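You operate a simulated robot arm through the tools that you are given. There is no shell and no other tool.

You are at the controls of a simulated robot arm. One attempt, no reset.

TASK
Tidy up at the top of the packing bench. At the end: the iron ingot marked "L39" from the top of the packing bench is on the packing mat; the grey felt block from the top of the packing bench is on the packing mat; the grey saddle weight from the top of the packing bench stands where the orange round brush stood; the orange round brush from the top of the packing bench stands on top of the yellow half brick (carton); whatever was shut is shut again. Leave all else as you found it, and nothing knocked over.

Only the result counts: the job must be done as asked and must still hold three seconds after the hand-in. Knocking over, shifting, dropping, spilling or breaking anything else fails it.

THE ROBOT
A 7-joint arm with a two-finger gripper, fixed in place. Base frame: the origin is on the floor under the middle of its stand, x ahead of it, y to its left, z up; the work surface is at about z = 900. Units: mm, degrees, N and s.
With the tool pointing down near the work surface it reaches from about 340 to 720 mm from the base axis. Its first joint turns from -66.0 to 66.0 degrees. Payload 2.45 kg.
The tool frame sits at the grasp point between the pads (the TCP): z along the fingers, y along the line on which they close. The tips reach 26 mm beyond it. The gripper opens to 96 mm; its body begins 69 mm behind the TCP.
Orientation is that of the tool frame in the base frame, as a unit quaternion [x, y, z, w]. With the fingers straight down and closing along the base's y, the tool's x points along the base's -x, its y along +y and its z along -z.

THE INTERFACE
- The arm moves only by the tool nudge_tool. Its argument "plan" is a list that holds one entry, the list of rows, each a list of 7 numbers: the shift along the base's x, y, z in units of 25 mm (1.0 is 25 mm), then the turn, a rotation vector about the base's x, y, z in units of 6 degrees (1.0 is 6 degrees), then the finger opening in mm, from 0 to 96. In form: [[[dx, dy, dz, rx, ry, rz, jaw], ...]]. A call has 1 to 20 rows; each row shifts and turns the commanded pose from where the row before left it. A call with a number of a shift or a turn outside -1 to 1 is refused whole. Rows are played at 5 a second. More than 50 mm and 8.6 degrees between two rows, or a gripper value outside its range, and nothing of the call is played. A pose out of reach is approached as far as the arm can. The call stops where the force on the tool passes 40 N (or 10 N more than at its start, if that is more) or the arm is blocked; 0.2 s more then pass. Each finger travels about 50 mm/s and halts on what it meets, pressing with about 35 N; the grip force reading is that of the motor and also rises with nothing between the fingers. The clock runs only during rows and for 0.2 s after the last one: add rows that do not move to give the fingers time. The reply holds the time, the measured pose of the TCP, the force on the tool along the base axes, the opening and the grip force, in the units named above and with some noise, with the torque about the TCP (base axes, N m) and any sound that the robot's microphone picked up.
- Cameras (640 x 400 px; columns grow to the right, rows downward): "scene" is fixed at [159.6, -424.7, 1386.8]; the picture's right is [0.60, -0.80, 0.00], its down [-0.72, -0.53, -0.45] and it looks along [0.36, 0.27, -0.89] (base axes); focal length 214 px, centre (320, 200). "wrist" rides on the gripper at [82, 3, -98] in the tool frame; the picture's right is [-0.04, 1.00, 0.00], its down [-0.73, -0.03, -0.68] and it looks along [-0.68, -0.03, 0.73] (tool axes); focal length 256 px, centre (320, 200). There is no depth. A picture from a camera that has moved, and an enlarged one, comes with that camera's place and axes in the base frame and with its lens.
- snapshot(camera): a new picture of that camera. The clock stands still meanwhile.
- zoom(camera, box): a new picture of the part [left, top, right, bottom] of that camera's present view, enlarged. The clock stands still meanwhile.
- hand_in(): hands the job in; it is judged then, once.

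Places have to be worked out from the pictures, the camera data and where the tool is seen. Open the gripper and draw the arm clear of the work before you hand the job in, unless the task says otherwise.

The tools are called after "Emit:" as a command line: name --argument value ..., lists and objects as JSON in quotes. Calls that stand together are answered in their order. nudge_tool: Moves the arm, as the interface text tells. Its arguments: {"type":"object","properties":{"plan":{"type":"array","items":{"type":"array","items":{"type":"array","items":{"type":"number"}}}}},"required":["plan"]} The other tools are called the same way: snapshot (camera) takes a picture; zoom (camera, box) takes an enlarged picture of a part of a camera's view; hand_in () hands the job in.

At the start:

```text
clock: 0.0
tool_pos: [357.0, -123.7, 1145.6]
orientation: [0.0, 1.0, -0.001, -0.001]
wrist_force: [0.6, 0.1, 0.0]
moment: [0.02, 0.0, -0.03]
opening: 95.7
finger_force: 0.1
```

scene: 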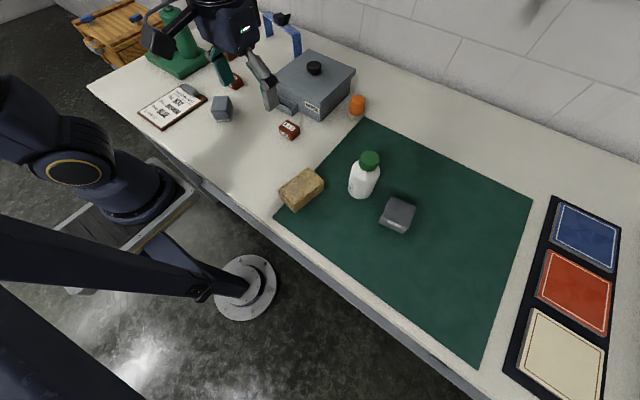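
wrist: 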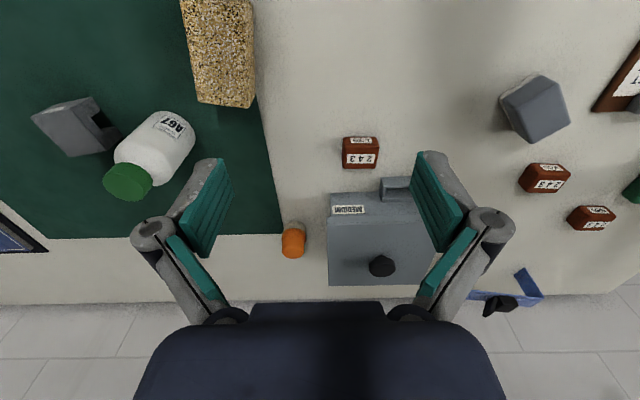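

The first pictures show a bench with a green mat, bottle, grey saddle-like weight, yellow block, box, orange brush and some red ingots. I zoom in for detail before moving.

Emit:
zoom --camera "scene" --box '[130, 0, 380, 156]'

Emit:
zoom --camera "scene" --box '[260, 80, 460, 240]'

Emit:
zoom --camera "wrist" --box '[260, 50, 640, 320]'

Emit:
zoom --camera "wrist" --box '[0, 50, 320, 270]'

```text
2.56 times, centred on (255, 78) of scene
camera zoom: at [159.6, -424.7, 1386.8], right [0.6, -0.8, 0.0], down [-0.72, -0.53, -0.45], along [0.36, 0.27, -0.89], focal length 549 px, centre (486, 512)
```

zoom: 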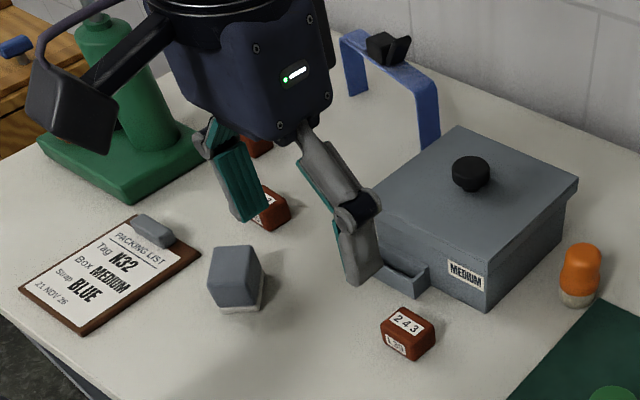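

```text
2.50 times, centred on (360, 160) of scene
camera zoom: at [159.6, -424.7, 1386.8], right [0.6, -0.8, 0.0], down [-0.72, -0.53, -0.45], along [0.36, 0.27, -0.89], focal length 536 px, centre (220, 300)
```

zoom: 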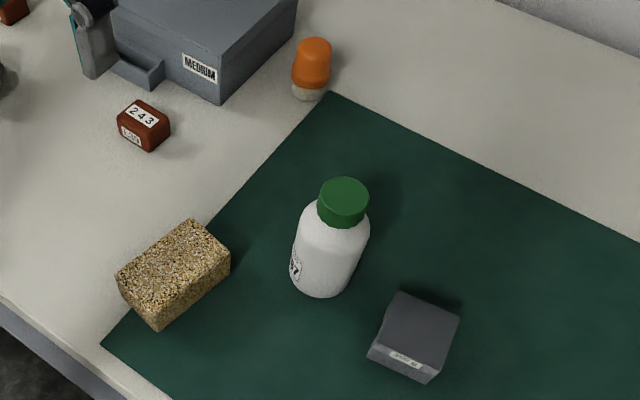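

```text
1.48 times, centred on (450, 185) of wrist
camera zoom: at [275.7, -121.4, 1242.8], right [0.04, 1.0, 0.0], down [0.73, -0.03, 0.68], along [0.68, -0.03, -0.73], focal length 379 px, centre (127, 222)
```

zoom: 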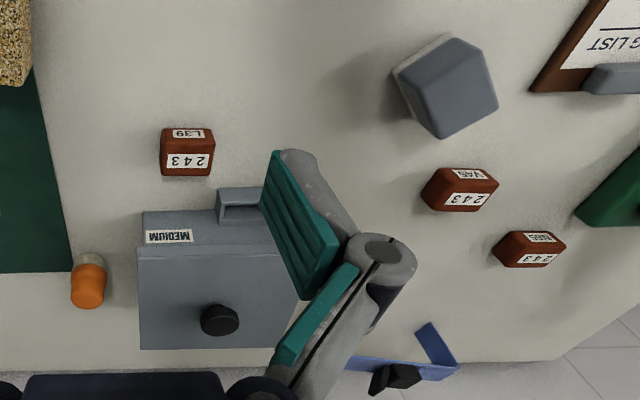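

```text
1.82 times, centred on (160, 160) of wrist
camera zoom: at [275.7, -121.4, 1242.8], right [0.04, 1.0, 0.0], down [0.73, -0.03, 0.68], along [0.68, -0.03, -0.73], focal length 465 px, centre (611, 273)
```

zoom: 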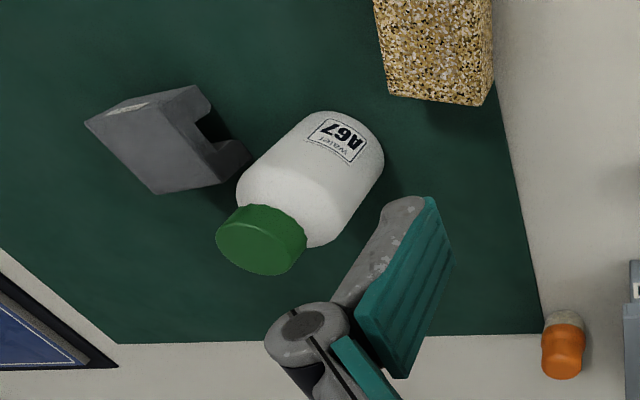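

The L39 ingot seems to be at about (485,-71), the felt block about (412,139), the brush about (661,-191), the brick about (342,-234) and the saddle about (423,-452). The mat covers x 258–675, y -217 to -712. I move forward and slightly down, over the free area near the brush, to look closer.

Emit:
nudge_tool --plan '[[[0.9, -0.295, -0.3, 0, 0, 0, 95], [0.9, -0.295, -0.3, 0, 0, 0, 95], [0.9, -0.295, -0.3, 0, 0, 0, 95], [0.9, -0.295, -0.3, 0, 0, 0, 95], [0.9, -0.295, -0.3, 0, 0, 0, 95], [0.9, -0.295, -0.3, 0, 0, 0, 95], [0.9, -0.295, -0.3, 0, 0, 0, 95], [0.9, -0.295, -0.3, 0, 0, 0, 95], [0.9, -0.295, -0.3, 0, 0, 0, 95], [0, 0, 0, 0, 0, 0, 95]]]'

```text
clock: 2.2
tool_pos: [559.8, -190.5, 1078.2]
orientation: [0.0, 1.0, 0.0, 0.0]
wrist_force: [1.1, 0.2, -0.8]
moment: [0.0, 0.01, 0.05]
opening: 94.9
finger_force: 0.0
```

The arm reached (560,-190,1078). I take both pictures.

Emit:
snapshot --camera "wrist"

Emit:
snapshot --camera "scene"

Emit:
zoom --camera "scene" --box '[60, 0, 310, 156]'

```text
taken
camera wrist: at [478.6, -187.9, 1174.7], right [0.04, 1.0, 0.0], down [0.73, -0.03, 0.68], along [0.68, -0.03, -0.73], focal length 256 px, centre (320, 200)
```

wrist: 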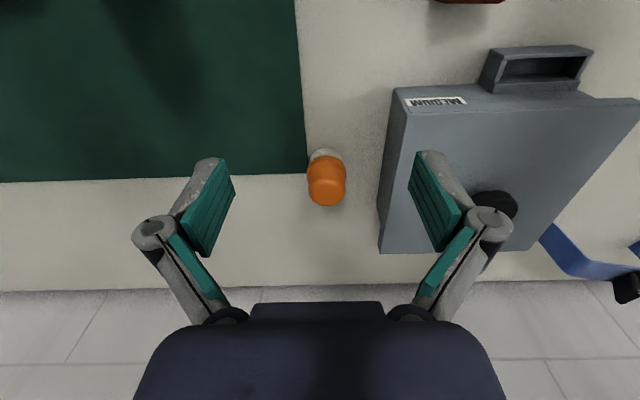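

```text
taken
```

scene: 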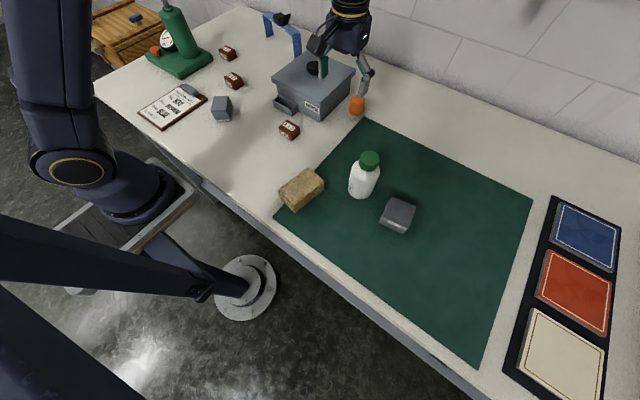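

```text
2.56 times, centred on (185, 78) of scene
camera zoom: at [159.6, -424.7, 1386.8], right [0.6, -0.8, 0.0], down [-0.72, -0.53, -0.45], along [0.36, 0.27, -0.89], focal length 549 px, centre (666, 512)
```

zoom: 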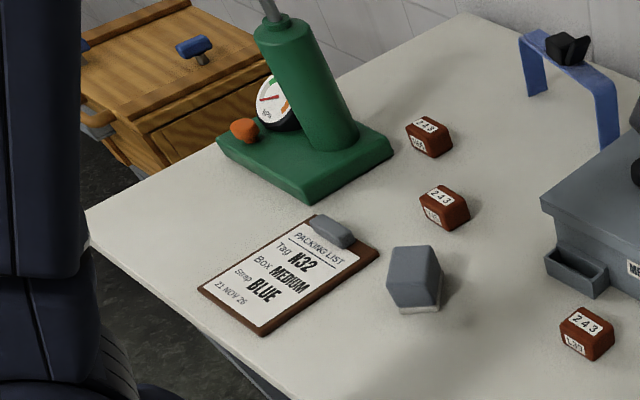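

The brush is clearly visible, standing just off the mat corner. I zoom in on it and on the gap to the box.

Emit:
zoom --camera "wrist" --box '[240, 110, 400, 240]'

Emit:
zoom --camera "scene" --box '[320, 70, 400, 130]'

Emit:
zoom --camera "scene" --box '[350, 170, 440, 240]'

Emit:
zoom --camera "scene" --box '[260, 150, 350, 220]'

```text
3.08 times, centred on (320, 175) of wrist
camera zoom: at [478.6, -187.9, 1174.7], right [0.04, 1.0, 0.0], down [0.73, -0.03, 0.68], along [0.68, -0.03, -0.73], focal length 788 px, centre (320, 277)
```

zoom: 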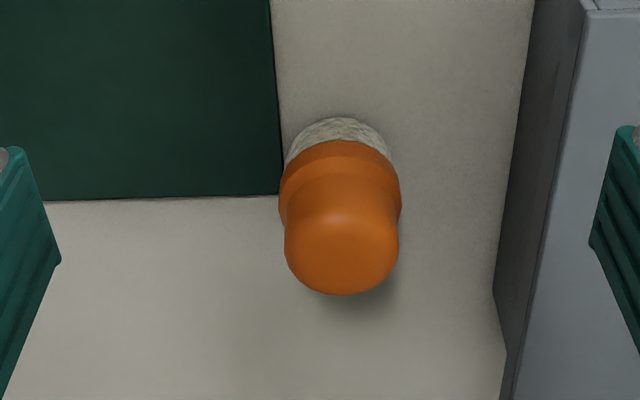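

```text
6.67 times, centred on (360, 100) of scene
camera zoom: at [159.6, -424.7, 1386.8], right [0.6, -0.8, 0.0], down [-0.72, -0.53, -0.45], along [0.36, 0.27, -0.89], focal length 1430 px, centre (53, 867)
```

zoom: 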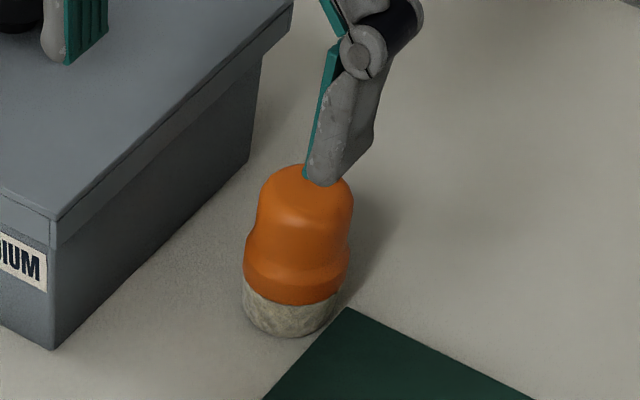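

```text
5.71 times, centred on (395, 205) of scene
camera zoom: at [159.6, -424.7, 1386.8], right [0.6, -0.8, 0.0], down [-0.72, -0.53, -0.45], along [0.36, 0.27, -0.89], focal length 1226 px, centre (-109, 171)
```

zoom: 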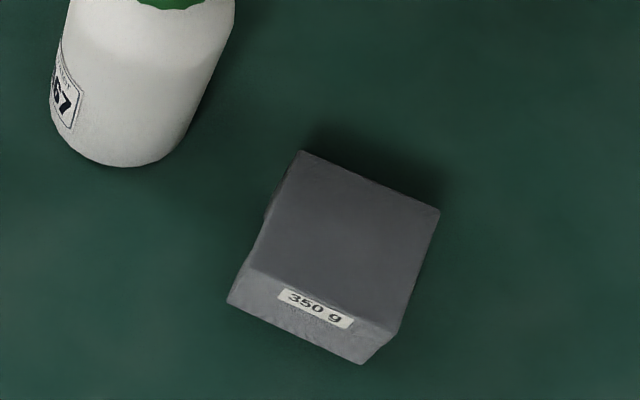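

```text
5.71 times, centred on (305, 185) of scene
camera zoom: at [159.6, -424.7, 1386.8], right [0.6, -0.8, 0.0], down [-0.72, -0.53, -0.45], along [0.36, 0.27, -0.89], focal length 1226 px, centre (406, 286)
```

zoom: 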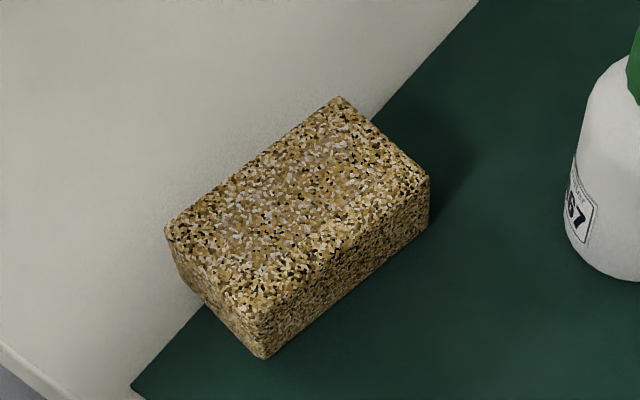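

The brush stands at about (665,-188), about 60 mm tall and 45 mm across; the box lid edge is near y=-130, so I will grip it closing along x. Before that, I lift a bit and go over the saddle weight to see its shape.

Emit:
nudge_tool --plan '[[[0, 0, 0.8, 0, 0, 0, 95], [0, 0, 0.8, 0, 0, 0, 95], [-0.48, -0.92, 0, 0, 0, 0, 95], [-0.48, -0.92, 0, 0, 0, 0, 95], [-0.48, -0.92, 0, 0, 0, 0, 95], [-0.48, -0.92, 0, 0, 0, 0, 95], [-0.48, -0.92, 0, 0, 0, 0, 95], [-0.48, -0.92, 0, 0, 0, 0, 95], [-0.48, -0.92, 0, 0, 0, 0, 95], [-0.48, -0.92, 0, 0, 0, 0, 95], [-0.48, -0.92, 0, 0, 0, 0, 95], [-0.48, -0.92, 0, 0, 0, 0, 95], [-0.48, -0.92, 0, 0, 0, 0, 95], [0, 0, 0, 0, 0, 0, 95]]]'

Emit:
snapshot --camera "wrist"

```text
clock: 5.2
tool_pos: [425.6, -443.7, 1118.3]
orientation: [-0.002, 1.0, 0.0, 0.0]
wrist_force: [-0.2, 0.1, -0.2]
moment: [0.01, 0.01, 0.04]
opening: 95.1
finger_force: 0.2
```

```text
taken
camera wrist: at [344.6, -441.3, 1216.1], right [0.04, 1.0, 0.0], down [0.73, -0.03, 0.68], along [0.68, -0.03, -0.73], focal length 256 px, centre (320, 200)
```

wrist: 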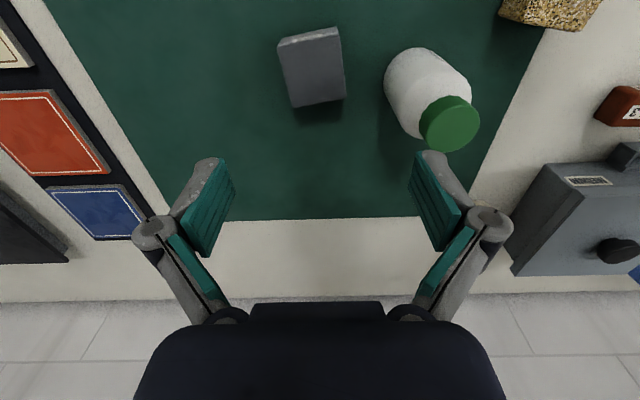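

The saddle is seen from the robot side now. I zoom in on it and the bottle.

Emit:
zoom --camera "wrist" --box '[250, 10, 490, 160]'

Emit:
zoom --camera "scene" --box '[340, 140, 440, 240]'

```text
2.67 times, centred on (370, 85) of wrist
camera zoom: at [344.6, -441.3, 1216.1], right [0.04, 1.0, 0.0], down [0.73, -0.03, 0.68], along [0.68, -0.03, -0.73], focal length 683 px, centre (187, 507)
```

zoom: 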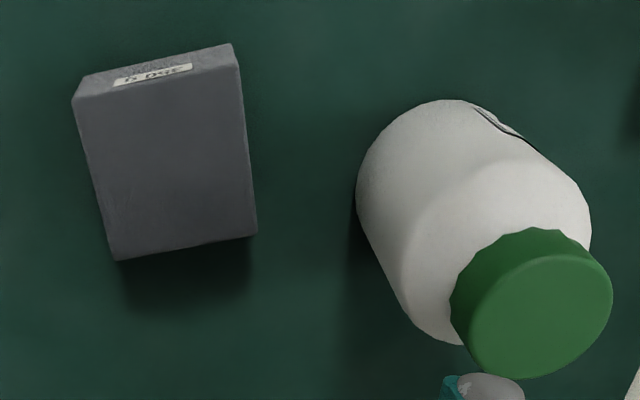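

```text
4.00 times, centred on (390, 190) of scene
camera zoom: at [159.5, -424.7, 1386.8], right [0.6, -0.8, 0.0], down [-0.72, -0.53, -0.45], along [0.36, 0.27, -0.89], focal length 858 px, centre (40, 240)
```

zoom: 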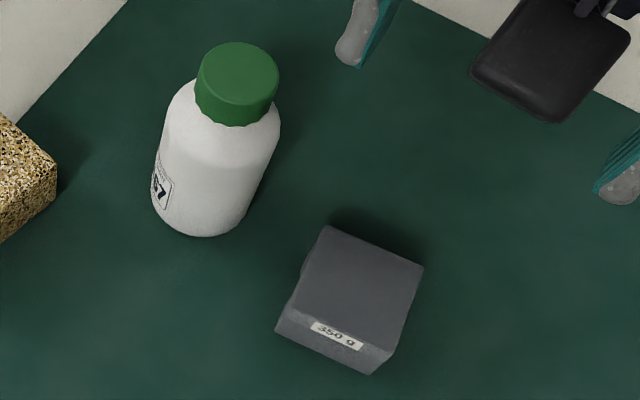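

The saddle's top face centre is about (427,-452), 59 mm square, top z≈938, turned about 8°; the brick's top centre is about (343,-231), z≈942. Now I go high to above the brush while turning the gripper 90° so that it closes along x with the camera away from the box.

Emit:
nudge_tool --plan '[[[0.62, 0.682, 0, 0, 0, 1, 95], [0.62, 0.682, 0, 0, 0, 1, 95], [0.62, 0.682, 0, 0, 0, 1, 95], [0.62, 0.682, 0, 0, 0, 1, 95], [0.62, 0.682, 0, 0, 0, 1, 95], [0.62, 0.682, 0, 0, 0, 1, 95], [0.62, 0.682, 0, 0, 0, 1, 95], [0.62, 0.682, 0, 0, 0, 1, 95], [0.62, 0.682, 0, 0, 0, 1, 95], [0.62, 0.682, 0, 0, 0, 1, 95], [0.62, 0.682, 0, 0, 0, 1, 95], [0.62, 0.682, 0, 0, 0, 1, 95], [0.62, 0.682, 0, 0, 0, 1, 95], [0.62, 0.682, 0, 0, 0, 1, 95], [0.62, 0.682, 0, 0, 0, 1, 95], [0, 0, 0, 0, 0, 0, 95]]]'

Emit:
snapshot --camera "wrist"

Emit:
snapshot --camera "scene"

```text
clock: 8.6
tool_pos: [661.4, -188.0, 1116.2]
orientation: [0.707, -0.707, 0.0, -0.001]
wrist_force: [0.5, -1.1, -0.2]
moment: [-0.02, 0.03, -0.02]
opening: 94.8
finger_force: 0.1
```

```text
taken
camera wrist: at [657.4, -269.9, 1215.0], right [-1.0, 0.04, 0.0], down [0.03, 0.73, 0.68], along [0.03, 0.68, -0.73], focal length 256 px, centre (320, 200)
```

wrist: 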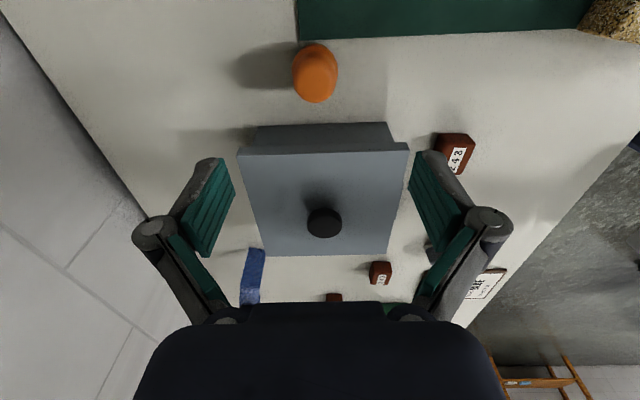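

```text
taken
```

scene: 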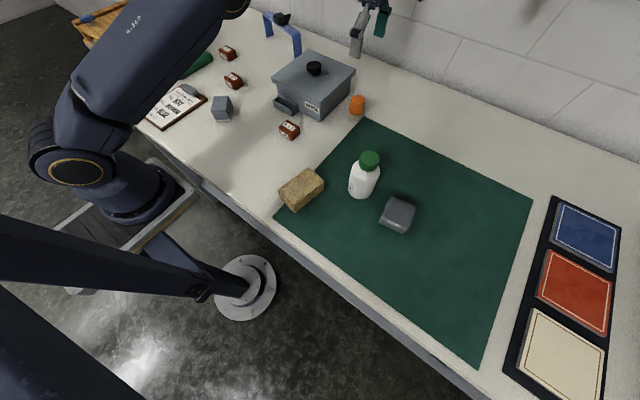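

The arm rotated fine and is above the brush. I zoom both views for a precise brush position.

Emit:
zoom --camera "wrist" --box '[230, 20, 430, 160]'

Emit:
zoom --camera "scene" --box '[330, 80, 390, 130]'

```text
2.86 times, centred on (330, 90) of wrist
camera zoom: at [657.4, -269.9, 1215.0], right [-1.0, 0.04, 0.0], down [0.03, 0.73, 0.68], along [0.03, 0.68, -0.73], focal length 731 px, centre (291, 514)
```

zoom: 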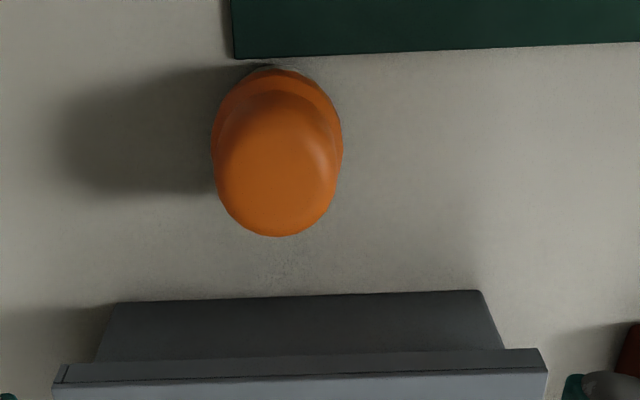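

```text
8.00 times, centred on (360, 105) of scene
camera zoom: at [159.6, -424.6, 1386.8], right [0.6, -0.8, 0.0], down [-0.72, -0.53, -0.45], along [0.36, 0.27, -0.89], focal length 1716 px, centre (0, 960)
```

zoom: 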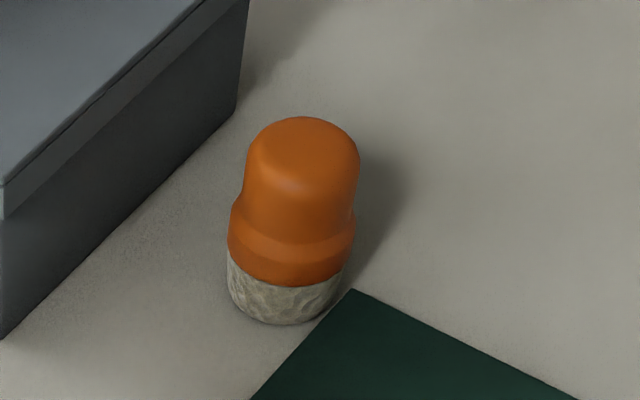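

The brush axis comes out at about (664.5,-187.5) with the top at z≈962. I descend to z≈990 with the fingers open and check the straddle.

Emit:
nudge_tool --plan '[[[0.12, 0, -1, 0, 0, 0, 95], [0, 0, -1, 0, 0, 0, 95], [0, 0, -1, 0, 0, 0, 95], [0, 0, -1, 0, 0, 0, 95], [0, 0, -1, 0, 0, 0, 95], [0, 0, 0, 0, 0, 0, 95]]]'

Emit:
snapshot --camera "wrist"

Emit:
zoom --camera "scene" --box '[290, 40, 410, 130]'

```text
clock: 10.0
tool_pos: [662.9, -188.9, 993.4]
orientation: [0.707, -0.707, -0.001, -0.001]
wrist_force: [-0.2, -0.1, -0.6]
moment: [0.03, -0.02, 0.0]
opening: 95.2
finger_force: 0.0
```

```text
taken
camera wrist: at [660.3, -270.3, 1091.4], right [-1.0, 0.04, 0.0], down [0.03, 0.73, 0.68], along [0.03, 0.68, -0.73], focal length 256 px, centre (320, 200)
```

wrist: 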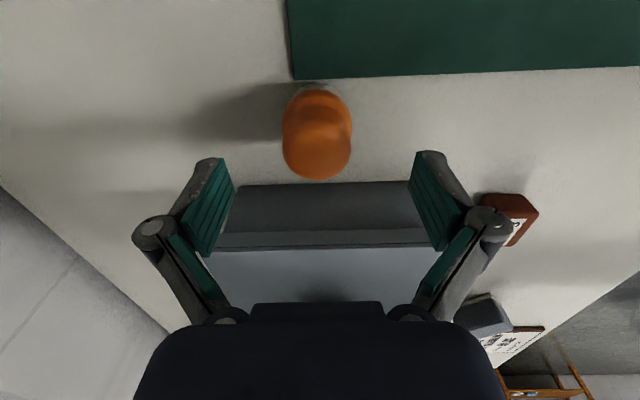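

```text
4.44 times, centred on (350, 85) of scene
camera zoom: at [159.6, -424.7, 1386.8], right [0.6, -0.8, 0.0], down [-0.72, -0.53, -0.45], along [0.36, 0.27, -0.89], focal length 953 px, centre (187, 711)
```

zoom: 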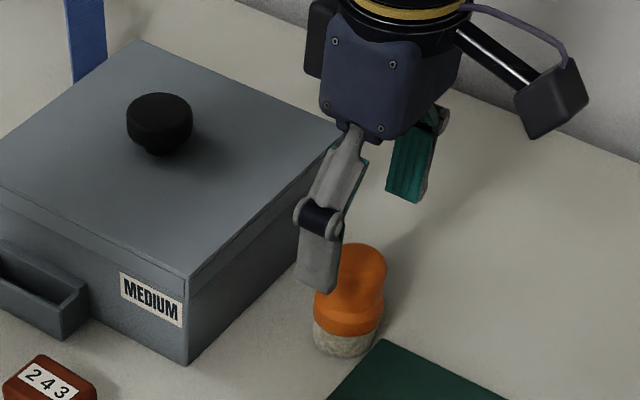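

The brush is centred between the fingers and the gripper body is clear of the box. I go down to about z=942.

Emit:
nudge_tool --plan '[[[0.03, 0.06, -0.7, 0, 0, 0, 95], [0, 0, -0.7, 0, 0, 0, 95], [0, 0, -0.65, 0, 0, 0, 95], [0, 0, 0, 0, 0, 0, 95]]]'

Emit:
snapshot --camera "wrist"

Emit:
zoom --camera "scene" --box '[290, 40, 410, 130]'

```text
clock: 11.0
tool_pos: [663.3, -185.7, 943.5]
orientation: [0.707, -0.707, 0.0, -0.001]
wrist_force: [0.8, -0.2, 0.2]
moment: [0.0, 0.01, 0.01]
opening: 94.9
finger_force: 0.1
```

```text
taken
camera wrist: at [660.8, -268.4, 1040.5], right [-1.0, 0.04, 0.0], down [0.03, 0.73, 0.68], along [0.03, 0.68, -0.73], focal length 256 px, centre (320, 200)
```

wrist: 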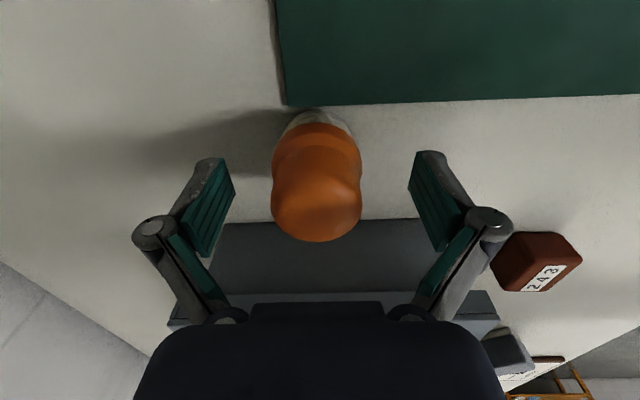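

```text
4.44 times, centred on (350, 85) of scene
camera zoom: at [159.6, -424.7, 1386.8], right [0.6, -0.8, 0.0], down [-0.72, -0.53, -0.45], along [0.36, 0.27, -0.89], focal length 953 px, centre (187, 711)
```

zoom: 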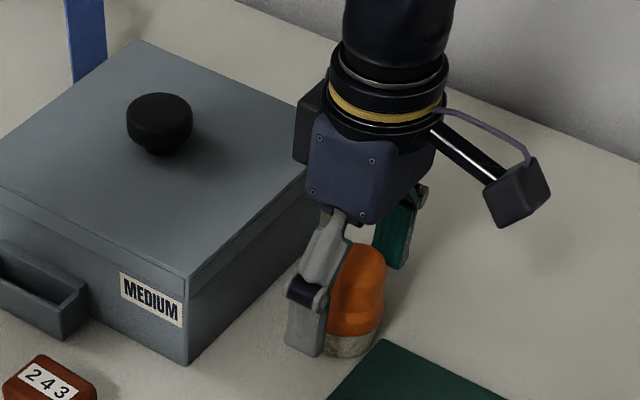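

The brush sits centred between the pads, and everything is clear of the box. I close the fingers.

Emit:
nudge_tool --plan '[[[0, 0, 0, 0, 0, 0, 60], [0, 0, 0, 0, 0, 0, 35], [0, 0, 0, 0, 0, 0, 35], [0, 0, 0, 0, 0, 0, 35], [0, 0, 0, 0, 0, 0, 35], [0, 0, 0, 0, 0, 0, 35]]]'

```text
clock: 12.4
tool_pos: [663.9, -186.1, 943.7]
orientation: [0.707, -0.707, 0.0, 0.0]
wrist_force: [0.2, 0.2, 1.8]
moment: [0.0, 0.01, 0.03]
opening: 46.3
finger_force: 34.8
```

The grip holds at 46 mm opening. I lift straight up gently.

Emit:
nudge_tool --plan '[[[0, 0, 0.3, 0, 0, 0, 35], [0, 0, 0.5, 0, 0, 0, 35], [0, 0, 0.9, 0, 0, 0, 35], [0, 0, 0.9, 0, 0, 0, 35], [0, 0, 0.9, 0, 0, 0, 35], [0, 0, 0.9, 0, 0, 0, 35], [0, 0, 0.9, 0, 0, 0, 35], [0, 0, 0.7, 0, 0, 0, 35], [0, 0, 0, 0, 0, 0, 35]]]'

Emit:
snapshot --camera "wrist"

Emit:
snapshot --camera "scene"

```text
clock: 14.4
tool_pos: [663.2, -186.7, 1091.4]
orientation: [-0.707, 0.707, 0.0, 0.001]
wrist_force: [-0.8, -1.1, -0.4]
moment: [0.03, 0.03, 0.05]
opening: 46.4
finger_force: 35.0
```

```text
taken
camera wrist: at [661.4, -269.2, 1188.8], right [-1.0, 0.04, 0.0], down [0.03, 0.73, 0.68], along [0.03, 0.68, -0.73], focal length 256 px, centre (320, 200)
```

wrist: 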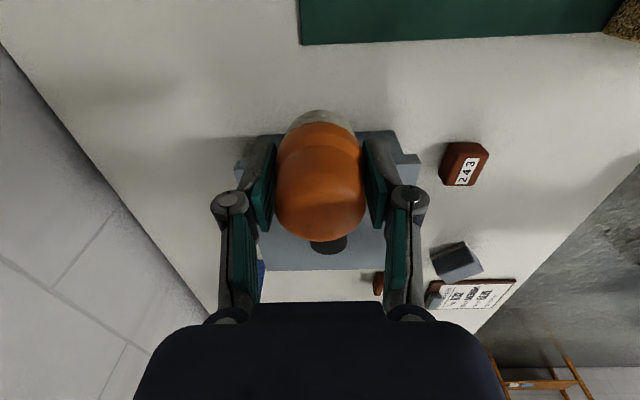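

```text
taken
```

scene: 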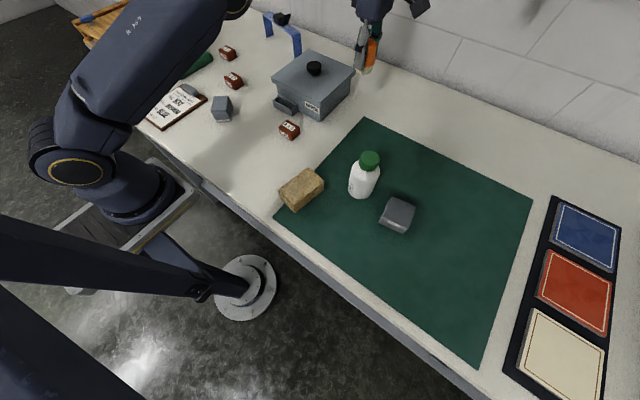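

The brush hangs upright in the grip. I move at this height over the brick's top centre (343,-231).

Emit:
nudge_tool --plan '[[[-0.915, -0.129, 0, 0, 0, 0, 35], [-0.915, -0.129, 0, 0, 0, 0, 35], [-0.915, -0.129, 0, 0, 0, 0, 35], [-0.915, -0.129, 0, 0, 0, 0, 35], [-0.915, -0.129, 0, 0, 0, 0, 35], [-0.915, -0.129, 0, 0, 0, 0, 35], [-0.915, -0.129, 0, 0, 0, 0, 35], [-0.915, -0.129, 0, 0, 0, 0, 35], [-0.915, -0.129, 0, 0, 0, 0, 35], [-0.915, -0.129, 0, 0, 0, 0, 35], [-0.915, -0.129, 0, 0, 0, 0, 35], [-0.915, -0.129, 0, 0, 0, 0, 35], [-0.915, -0.129, 0, 0, 0, 0, 35], [-0.915, -0.129, 0, 0, 0, 0, 35], [0, 0, 0, 0, 0, 0, 35]]]'

Emit:
snapshot --camera "wrist"

Emit:
snapshot --camera "scene"

```text
clock: 17.6
tool_pos: [343.2, -229.0, 1092.6]
orientation: [0.707, -0.707, 0.0, 0.0]
wrist_force: [0.1, -0.8, -1.0]
moment: [-0.01, 0.01, -0.03]
opening: 46.3
finger_force: 34.8
```

```text
taken
camera wrist: at [340.1, -311.9, 1189.0], right [-1.0, 0.04, 0.0], down [0.03, 0.73, 0.68], along [0.03, 0.68, -0.73], focal length 256 px, centre (320, 200)
```

wrist: 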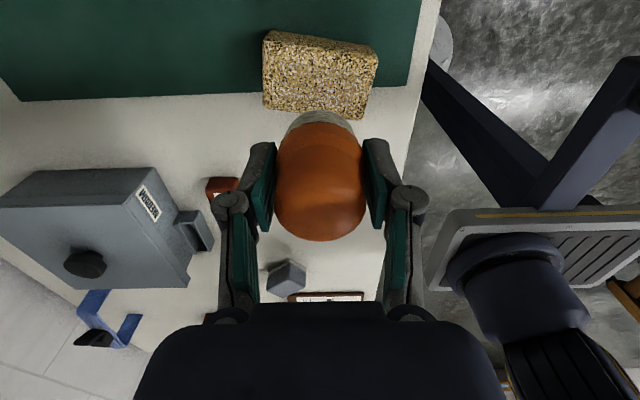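

```text
taken
```

scene: 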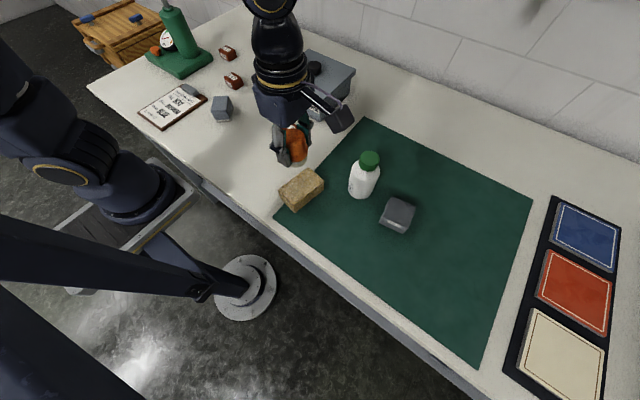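

The brush is over the brick. I zoom in to measure the brick's top corners in this view.

Emit:
zoom --camera "wrist" --box '[230, 10, 410, 140]'

Emit:
zoom --camera "scene" --box '[250, 120, 350, 220]'

```text
3.08 times, centred on (320, 75) of wrist
camera zoom: at [340.1, -311.9, 1189.0], right [-1.0, 0.04, 0.0], down [0.03, 0.73, 0.68], along [0.03, 0.68, -0.73], focal length 788 px, centre (320, 585)
```

zoom: 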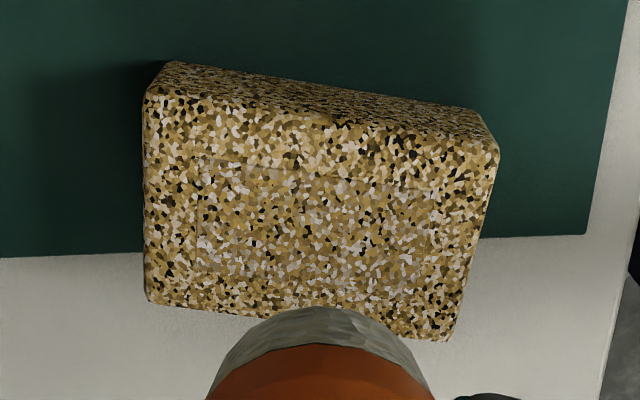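

```text
4.00 times, centred on (300, 170) of scene
camera zoom: at [159.6, -424.7, 1386.8], right [0.6, -0.8, 0.0], down [-0.72, -0.53, -0.45], along [0.36, 0.27, -0.89], focal length 858 px, centre (400, 320)
```

zoom: 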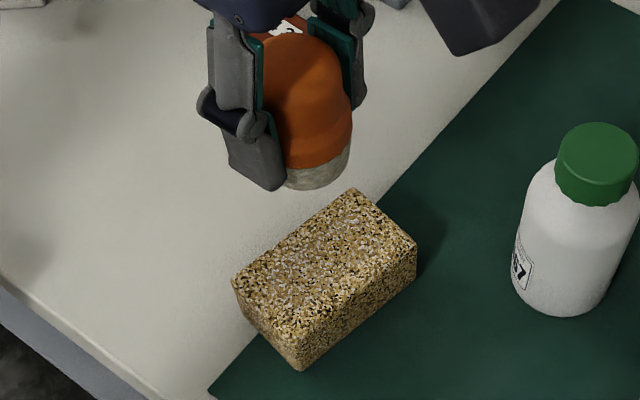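

Brick centre from both views is about (345,-230), and the brush is nearly over it. I descend to just above the brick's top.

Emit:
nudge_tool --plan '[[[0.07, 0, -0.8, 0, 0, 0, 35], [0, 0, -0.8, 0, 0, 0, 35], [0, 0, -0.8, 0, 0, 0, 35], [0, 0, -0.8, 0, 0, 0, 35], [0, 0, -0.6, 0, 0, 0, 35], [0, 0, -0.2, 0, 0, 0, 35], [0, 0, 0, 0, 0, 0, 35]]]'

Emit:
zoom --camera "scene" --box '[260, 130, 340, 220]'

Emit:
snapshot --camera "wrist"

```text
clock: 19.2
tool_pos: [344.7, -229.9, 991.3]
orientation: [-0.707, 0.707, 0.001, 0.0]
wrist_force: [-0.6, 2.2, 6.1]
moment: [0.05, 0.08, 0.03]
opening: 46.4
finger_force: 35.3
```

```text
4.44 times, centred on (300, 175) of scene
camera zoom: at [159.5, -424.6, 1386.9], right [0.6, -0.8, 0.0], down [-0.72, -0.53, -0.45], along [0.36, 0.27, -0.89], focal length 953 px, centre (409, 311)
```

zoom: 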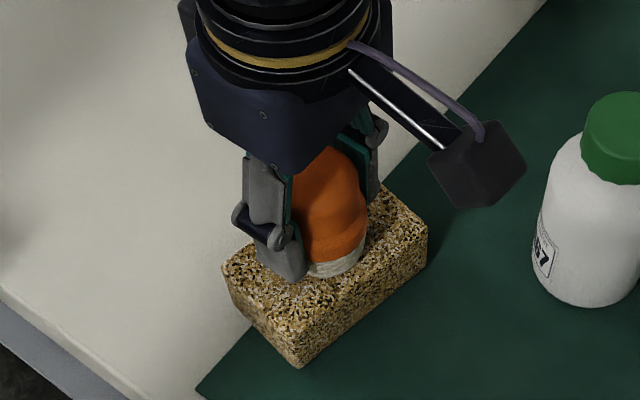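

```text
taken
camera wrist: at [341.9, -311.7, 1089.4], right [-1.0, 0.04, 0.0], down [0.03, 0.73, 0.68], along [0.03, 0.68, -0.73], focal length 256 px, centre (320, 200)
```

wrist: 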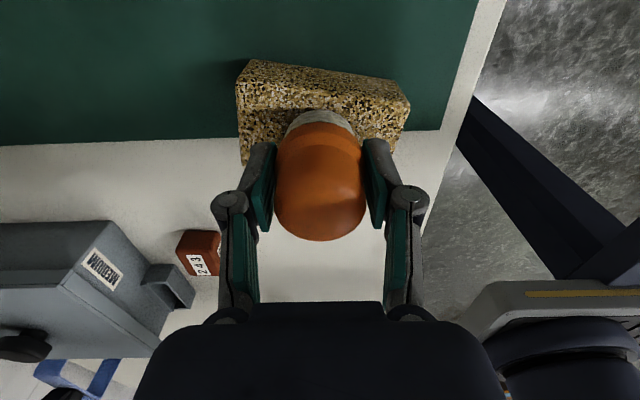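

The force reads about 6 N upward, so the brush seems to be touching the brick already. I hold still for a moment to read it again.

Emit:
nudge_tool --plan '[[[0, 0, 0, 0, 0, 0, 35], [0, 0, 0, 0, 0, 0, 35]]]'

Emit:
zoom --camera "scene" --box '[280, 155, 330, 200]'

```text
clock: 19.8
tool_pos: [344.4, -228.8, 992.0]
orientation: [0.707, -0.707, -0.001, 0.0]
wrist_force: [-0.8, 0.0, 4.8]
moment: [0.0, -0.04, -0.02]
opening: 46.6
finger_force: 34.6
```

```text
8.89 times, centred on (305, 178) of scene
camera zoom: at [159.5, -424.6, 1386.9], right [0.6, -0.8, 0.0], down [-0.72, -0.53, -0.45], along [0.36, 0.27, -0.89], focal length 1906 px, centre (453, 400)
```

zoom: 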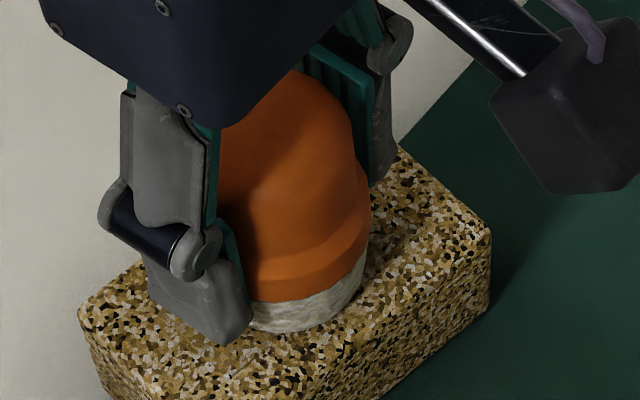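

The brush base is centred on the brick top and lightly pressed. I open the fingers slowly.

Emit:
nudge_tool --plan '[[[0, 0, 0, 0, 0, 0, 48], [0, 0, 0, 0, 0, 0, 52], [0, 0, 0, 0, 0, 0, 60], [0, 0, 0, 0, 0, 0, 75], [0, 0, 0, 0, 0, 0, 90], [0, 0, 0, 0, 0, 0, 90], [0, 0, 0, 0, 0, 0, 90]]]'

Emit:
snapshot --camera "wrist"

Emit:
zoom --camera "scene" --box '[260, 130, 340, 220]'

```text
clock: 21.4
tool_pos: [344.4, -229.6, 991.9]
orientation: [0.707, -0.707, 0.001, 0.0]
wrist_force: [0.1, 0.3, 0.1]
moment: [0.02, -0.06, -0.02]
opening: 90.2
finger_force: 0.0
```

```text
taken
camera wrist: at [341.9, -311.7, 1089.3], right [-1.0, 0.04, 0.0], down [0.03, 0.73, 0.68], along [0.03, 0.68, -0.73], focal length 256 px, centre (320, 200)
```

wrist: 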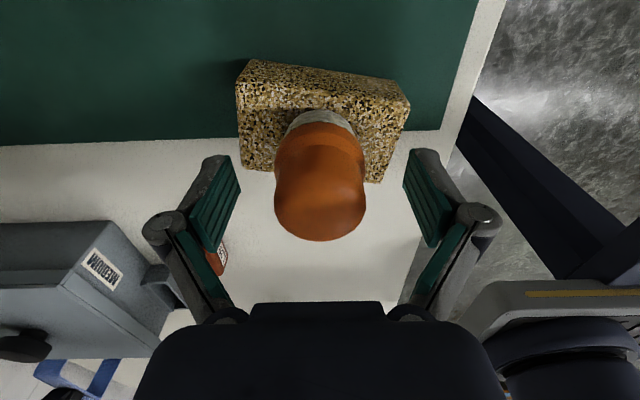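

```text
4.44 times, centred on (300, 175) of scene
camera zoom: at [159.6, -424.7, 1386.8], right [0.6, -0.8, 0.0], down [-0.72, -0.53, -0.45], along [0.36, 0.27, -0.89], focal length 953 px, centre (409, 311)
```

zoom: 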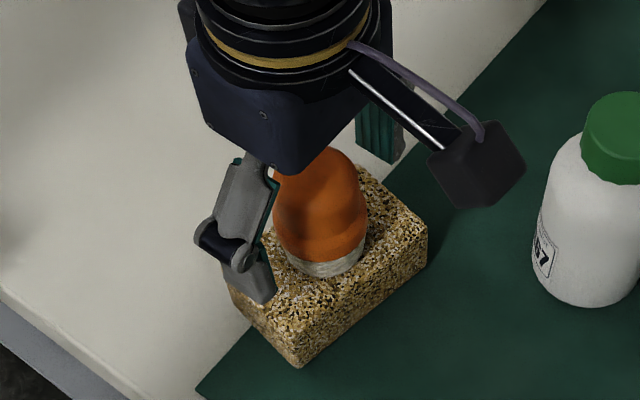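

The brush stands free on the brick. I rise straight up, then travel high to above the saddle weight, adding 8° of turn to match its sides.

Emit:
nudge_tool --plan '[[[0, 0, 0.6, 0, 0, 0, 95], [0, 0, 1, 0, 0, 0, 95], [0, 0, 1, 0, 0, 0, 95], [0, 0, 1, 0, 0, 0, 95], [0, 0, 1, 0, 0, 0, 95], [0, 0, 0.4, 0, 0, 0, 95], [0.332, -0.888, 0, 0, 0, 0.133, 95], [0.332, -0.888, 0, 0, 0, 0.133, 95], [0.332, -0.888, 0, 0, 0, 0.133, 95], [0.332, -0.888, 0, 0, 0, 0.133, 95], [0.332, -0.888, 0, 0, 0, 0.133, 95], [0.332, -0.888, 0, 0, 0, 0.133, 95], [0.332, -0.888, 0, 0, 0, 0.133, 95], [0.332, -0.888, 0, 0, 0, 0.133, 95], [0.332, -0.888, 0, 0, 0, 0.133, 95], [0.332, -0.888, 0, 0, 0, 0.133, 95], [0, 0, 0, 0, 0, 0, 95]]]'

Emit:
snapshot --camera "wrist"

Emit:
snapshot --camera "scene"

```text
clock: 25.0
tool_pos: [426.1, -453.3, 1116.6]
orientation: [0.755, -0.656, 0.0, 0.0]
wrist_force: [0.7, 0.8, -0.5]
moment: [-0.01, -0.01, -0.02]
opening: 94.9
finger_force: 0.1
```

```text
taken
camera wrist: at [436.7, -534.2, 1213.8], right [-0.99, -0.1, 0.0], down [-0.07, 0.73, 0.68], along [-0.07, 0.68, -0.73], focal length 256 px, centre (320, 200)
```

wrist: 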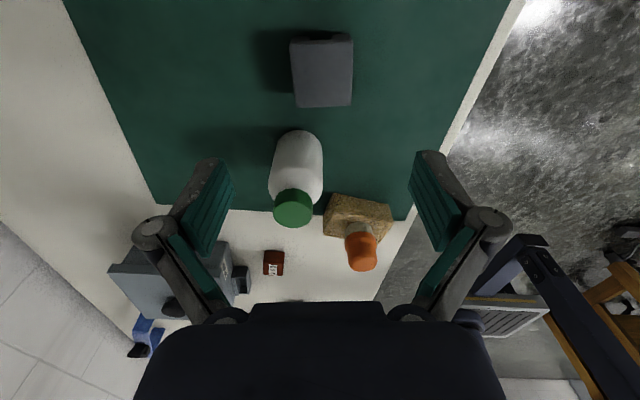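

```text
taken
```

scene: 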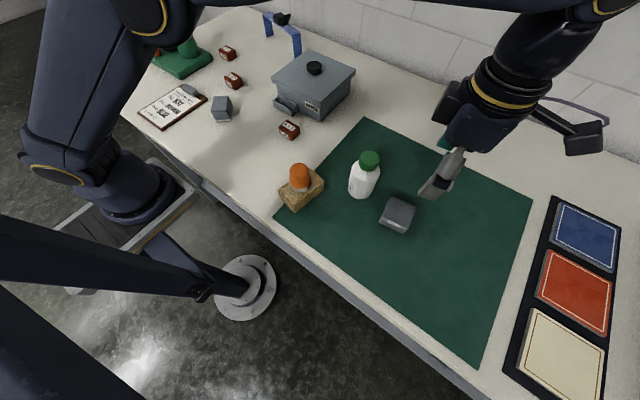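

The rotation was reachable, and the brush stands well on the brick. I zoom in on the saddle for alignment.

Emit:
zoom --camera "wrist" --box '[250, 20, 410, 120]'

Emit:
zoom --camera "scene" --box '[270, 150, 340, 215]'

```text
4.00 times, centred on (330, 70) of wrist
camera zoom: at [436.7, -534.2, 1213.8], right [-0.99, -0.1, 0.0], down [-0.07, 0.73, 0.68], along [-0.07, 0.68, -0.73], focal length 1024 px, centre (280, 720)
```

zoom: 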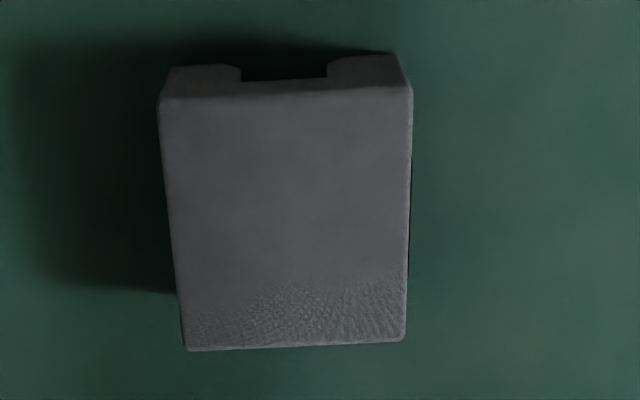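

```text
6.15 times, centred on (305, 182) of scene
camera zoom: at [159.6, -424.7, 1386.8], right [0.6, -0.8, 0.0], down [-0.72, -0.53, -0.45], along [0.36, 0.27, -0.89], focal length 1320 px, centre (412, 308)
```

zoom: 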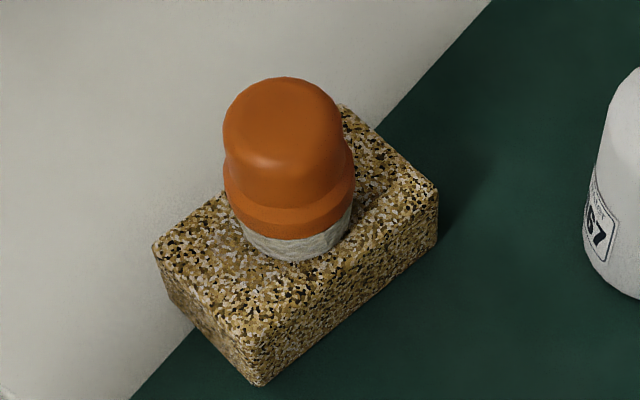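

The saddle's centre is about (426,-451), 8° turned, and its channel runs along y, so closing along x grips the two solid legs. I descend to z≈990 first and check.

Emit:
nudge_tool --plan '[[[0, 0, -1, 0, 0, 0, 95], [0, 0, -1, 0, 0, 0, 95], [0, 0, -1, 0, 0, 0, 95], [0, 0, -1, 0, 0, 0, 95], [0, 0, -1, 0, 0, 0, 95], [0, 0, 0, 0, 0, 0, 95]]]'

Emit:
snapshot --camera "wrist"

Emit:
zoom --camera "scene" --box '[330, 120, 470, 240]'

```text
clock: 26.4
tool_pos: [427.9, -453.0, 989.8]
orientation: [0.755, -0.656, 0.001, 0.0]
wrist_force: [0.3, 0.2, 0.9]
moment: [0.01, -0.01, -0.01]
opening: 95.1
finger_force: 0.1
```

```text
taken
camera wrist: at [435.9, -534.3, 1087.4], right [-0.99, -0.1, 0.0], down [-0.07, 0.73, 0.68], along [-0.07, 0.68, -0.73], focal length 256 px, centre (320, 200)
```

wrist: 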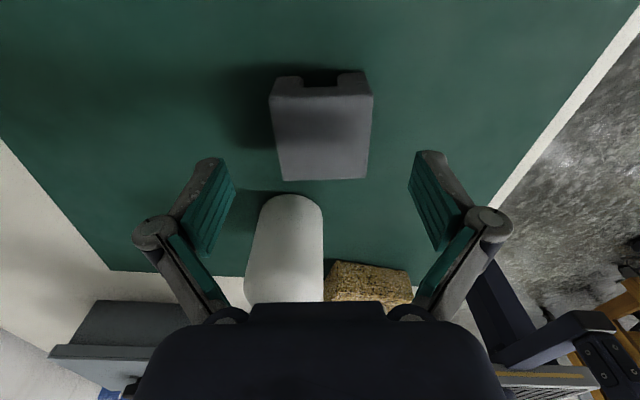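

```text
3.33 times, centred on (400, 180) of scene
camera zoom: at [159.6, -424.7, 1386.8], right [0.6, -0.8, 0.0], down [-0.72, -0.53, -0.45], along [0.36, 0.27, -0.89], focal length 715 px, centre (53, 267)
```

zoom: 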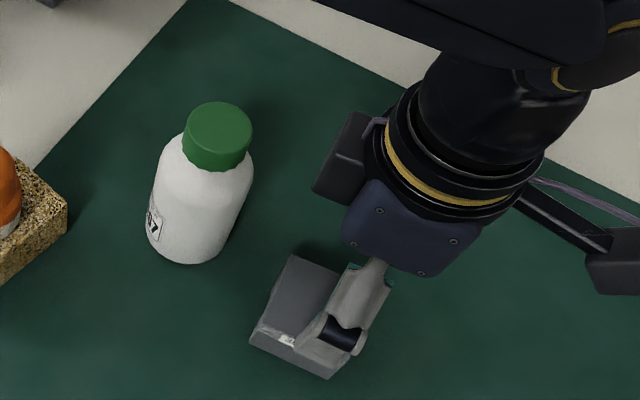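

The saddle is centred between the fingers, and the gripper's back box is more than 20 mm from the bottle. I go down to about z=936.

Emit:
nudge_tool --plan '[[[-0.04, 0, -0.75, 0, 0, 0, 95], [0, 0, -0.75, 0, 0, 0, 95], [0, 0, -0.45, 0, 0, 0, 95], [0, 0, -0.2, 0, 0, 0, 95], [0, 0, 0, 0, 0, 0, 95]]]'

Emit:
snapshot --camera "wrist"

Emit:
zoom --camera "scene" --box '[330, 120, 470, 240]'

```text
clock: 27.6
tool_pos: [426.5, -451.8, 937.8]
orientation: [0.755, -0.656, 0.0, 0.0]
wrist_force: [0.1, -0.4, -0.3]
moment: [0.02, 0.02, 0.05]
opening: 95.3
finger_force: 0.1
```

```text
taken
camera wrist: at [435.8, -533.7, 1034.8], right [-0.99, -0.1, 0.0], down [-0.07, 0.73, 0.68], along [-0.07, 0.68, -0.73], focal length 256 px, centre (320, 200)
```

wrist: 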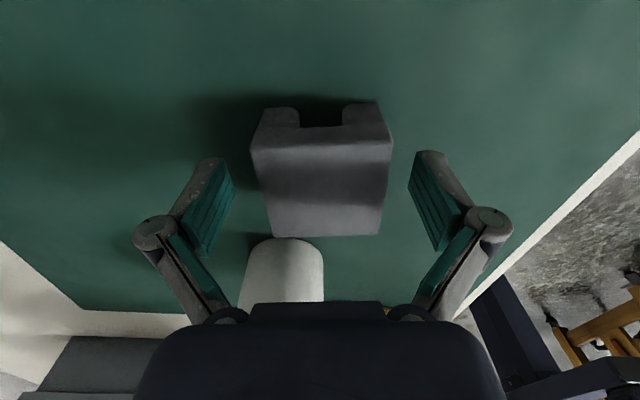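

```text
3.33 times, centred on (400, 180) of scene
camera zoom: at [159.6, -424.7, 1386.8], right [0.6, -0.8, 0.0], down [-0.72, -0.53, -0.45], along [0.36, 0.27, -0.89], focal length 715 px, centre (53, 267)
```

zoom: 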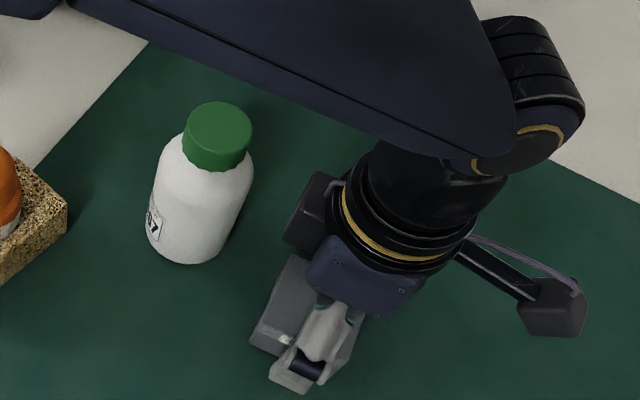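

The saddle lies between the pads. I lower another 2 mm and close.

Emit:
nudge_tool --plan '[[[0, 0, -0.08, 0, 0, 0, 80], [0, 0, 0, 0, 0, 0, 65], [0, 0, 0, 0, 0, 0, 45], [0, 0, 0, 0, 0, 0, 45], [0, 0, 0, 0, 0, 0, 45], [0, 0, 0, 0, 0, 0, 45]]]'

Emit:
snapshot --camera "wrist"

```text
clock: 29.0
tool_pos: [426.3, -450.8, 935.2]
orientation: [0.755, -0.656, 0.001, 0.0]
wrist_force: [-8.3, -1.2, 6.5]
moment: [0.2, 0.55, 0.28]
opening: 59.1
finger_force: 34.8
```

```text
taken
camera wrist: at [435.3, -534.3, 1033.5], right [-0.99, -0.1, 0.0], down [-0.07, 0.73, 0.68], along [-0.07, 0.67, -0.73], focal length 256 px, centre (320, 200)
```

wrist: 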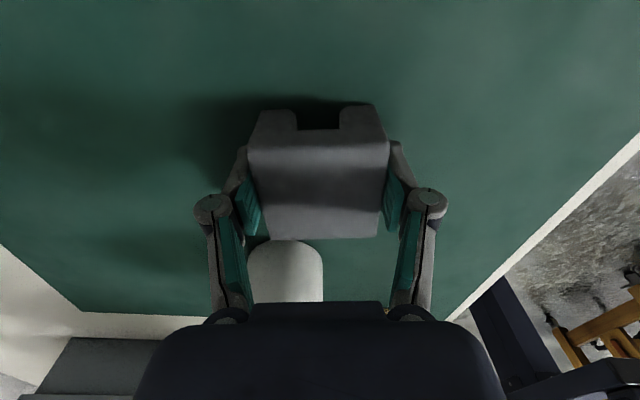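

It is gripped at 59 mm opening. I lift straight up.

Emit:
nudge_tool --plan '[[[0, 0, 0.2, 0, 0, 0, 45], [0, 0, 0.4, 0, 0, 0, 45], [0, 0, 0.8, 0, 0, 0, 45], [0, 0, 1, 0, 0, 0, 45], [0, 0, 1, 0, 0, 0, 45], [0, 0, 1, 0, 0, 0, 45], [0, 0, 1, 0, 0, 0, 45], [0, 0, 1, 0, 0, 0, 45], [0, 0, 0.8, 0, 0, 0, 45], [0, 0, 0, 0, 0, 0, 45]]]'

Emit:
snapshot --camera "wrist"

Emit:
snapshot --camera "scene"

```text
clock: 31.2
tool_pos: [426.3, -452.3, 1115.0]
orientation: [0.755, -0.655, 0.001, 0.0]
wrist_force: [0.5, -0.3, -3.7]
moment: [-0.01, 0.0, 0.0]
opening: 59.1
finger_force: 35.2
```

```text
taken
camera wrist: at [435.7, -534.6, 1212.5], right [-0.99, -0.1, 0.0], down [-0.07, 0.73, 0.68], along [-0.07, 0.68, -0.73], focal length 256 px, centre (320, 200)
```

wrist: 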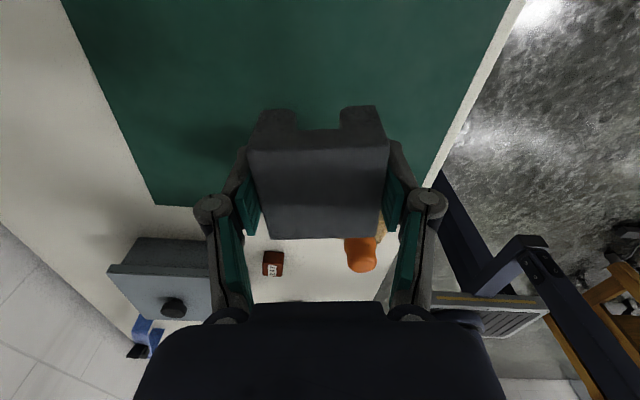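

```text
taken
```

scene: 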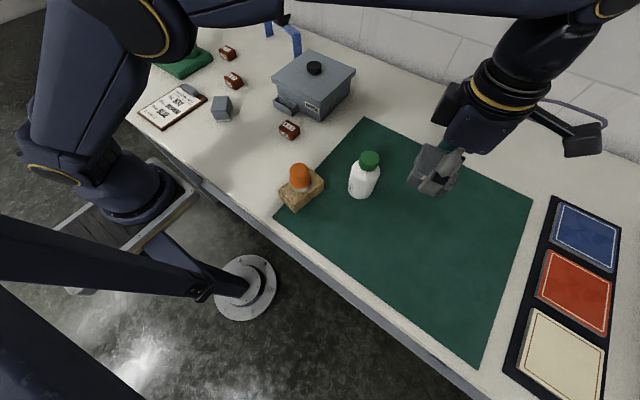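

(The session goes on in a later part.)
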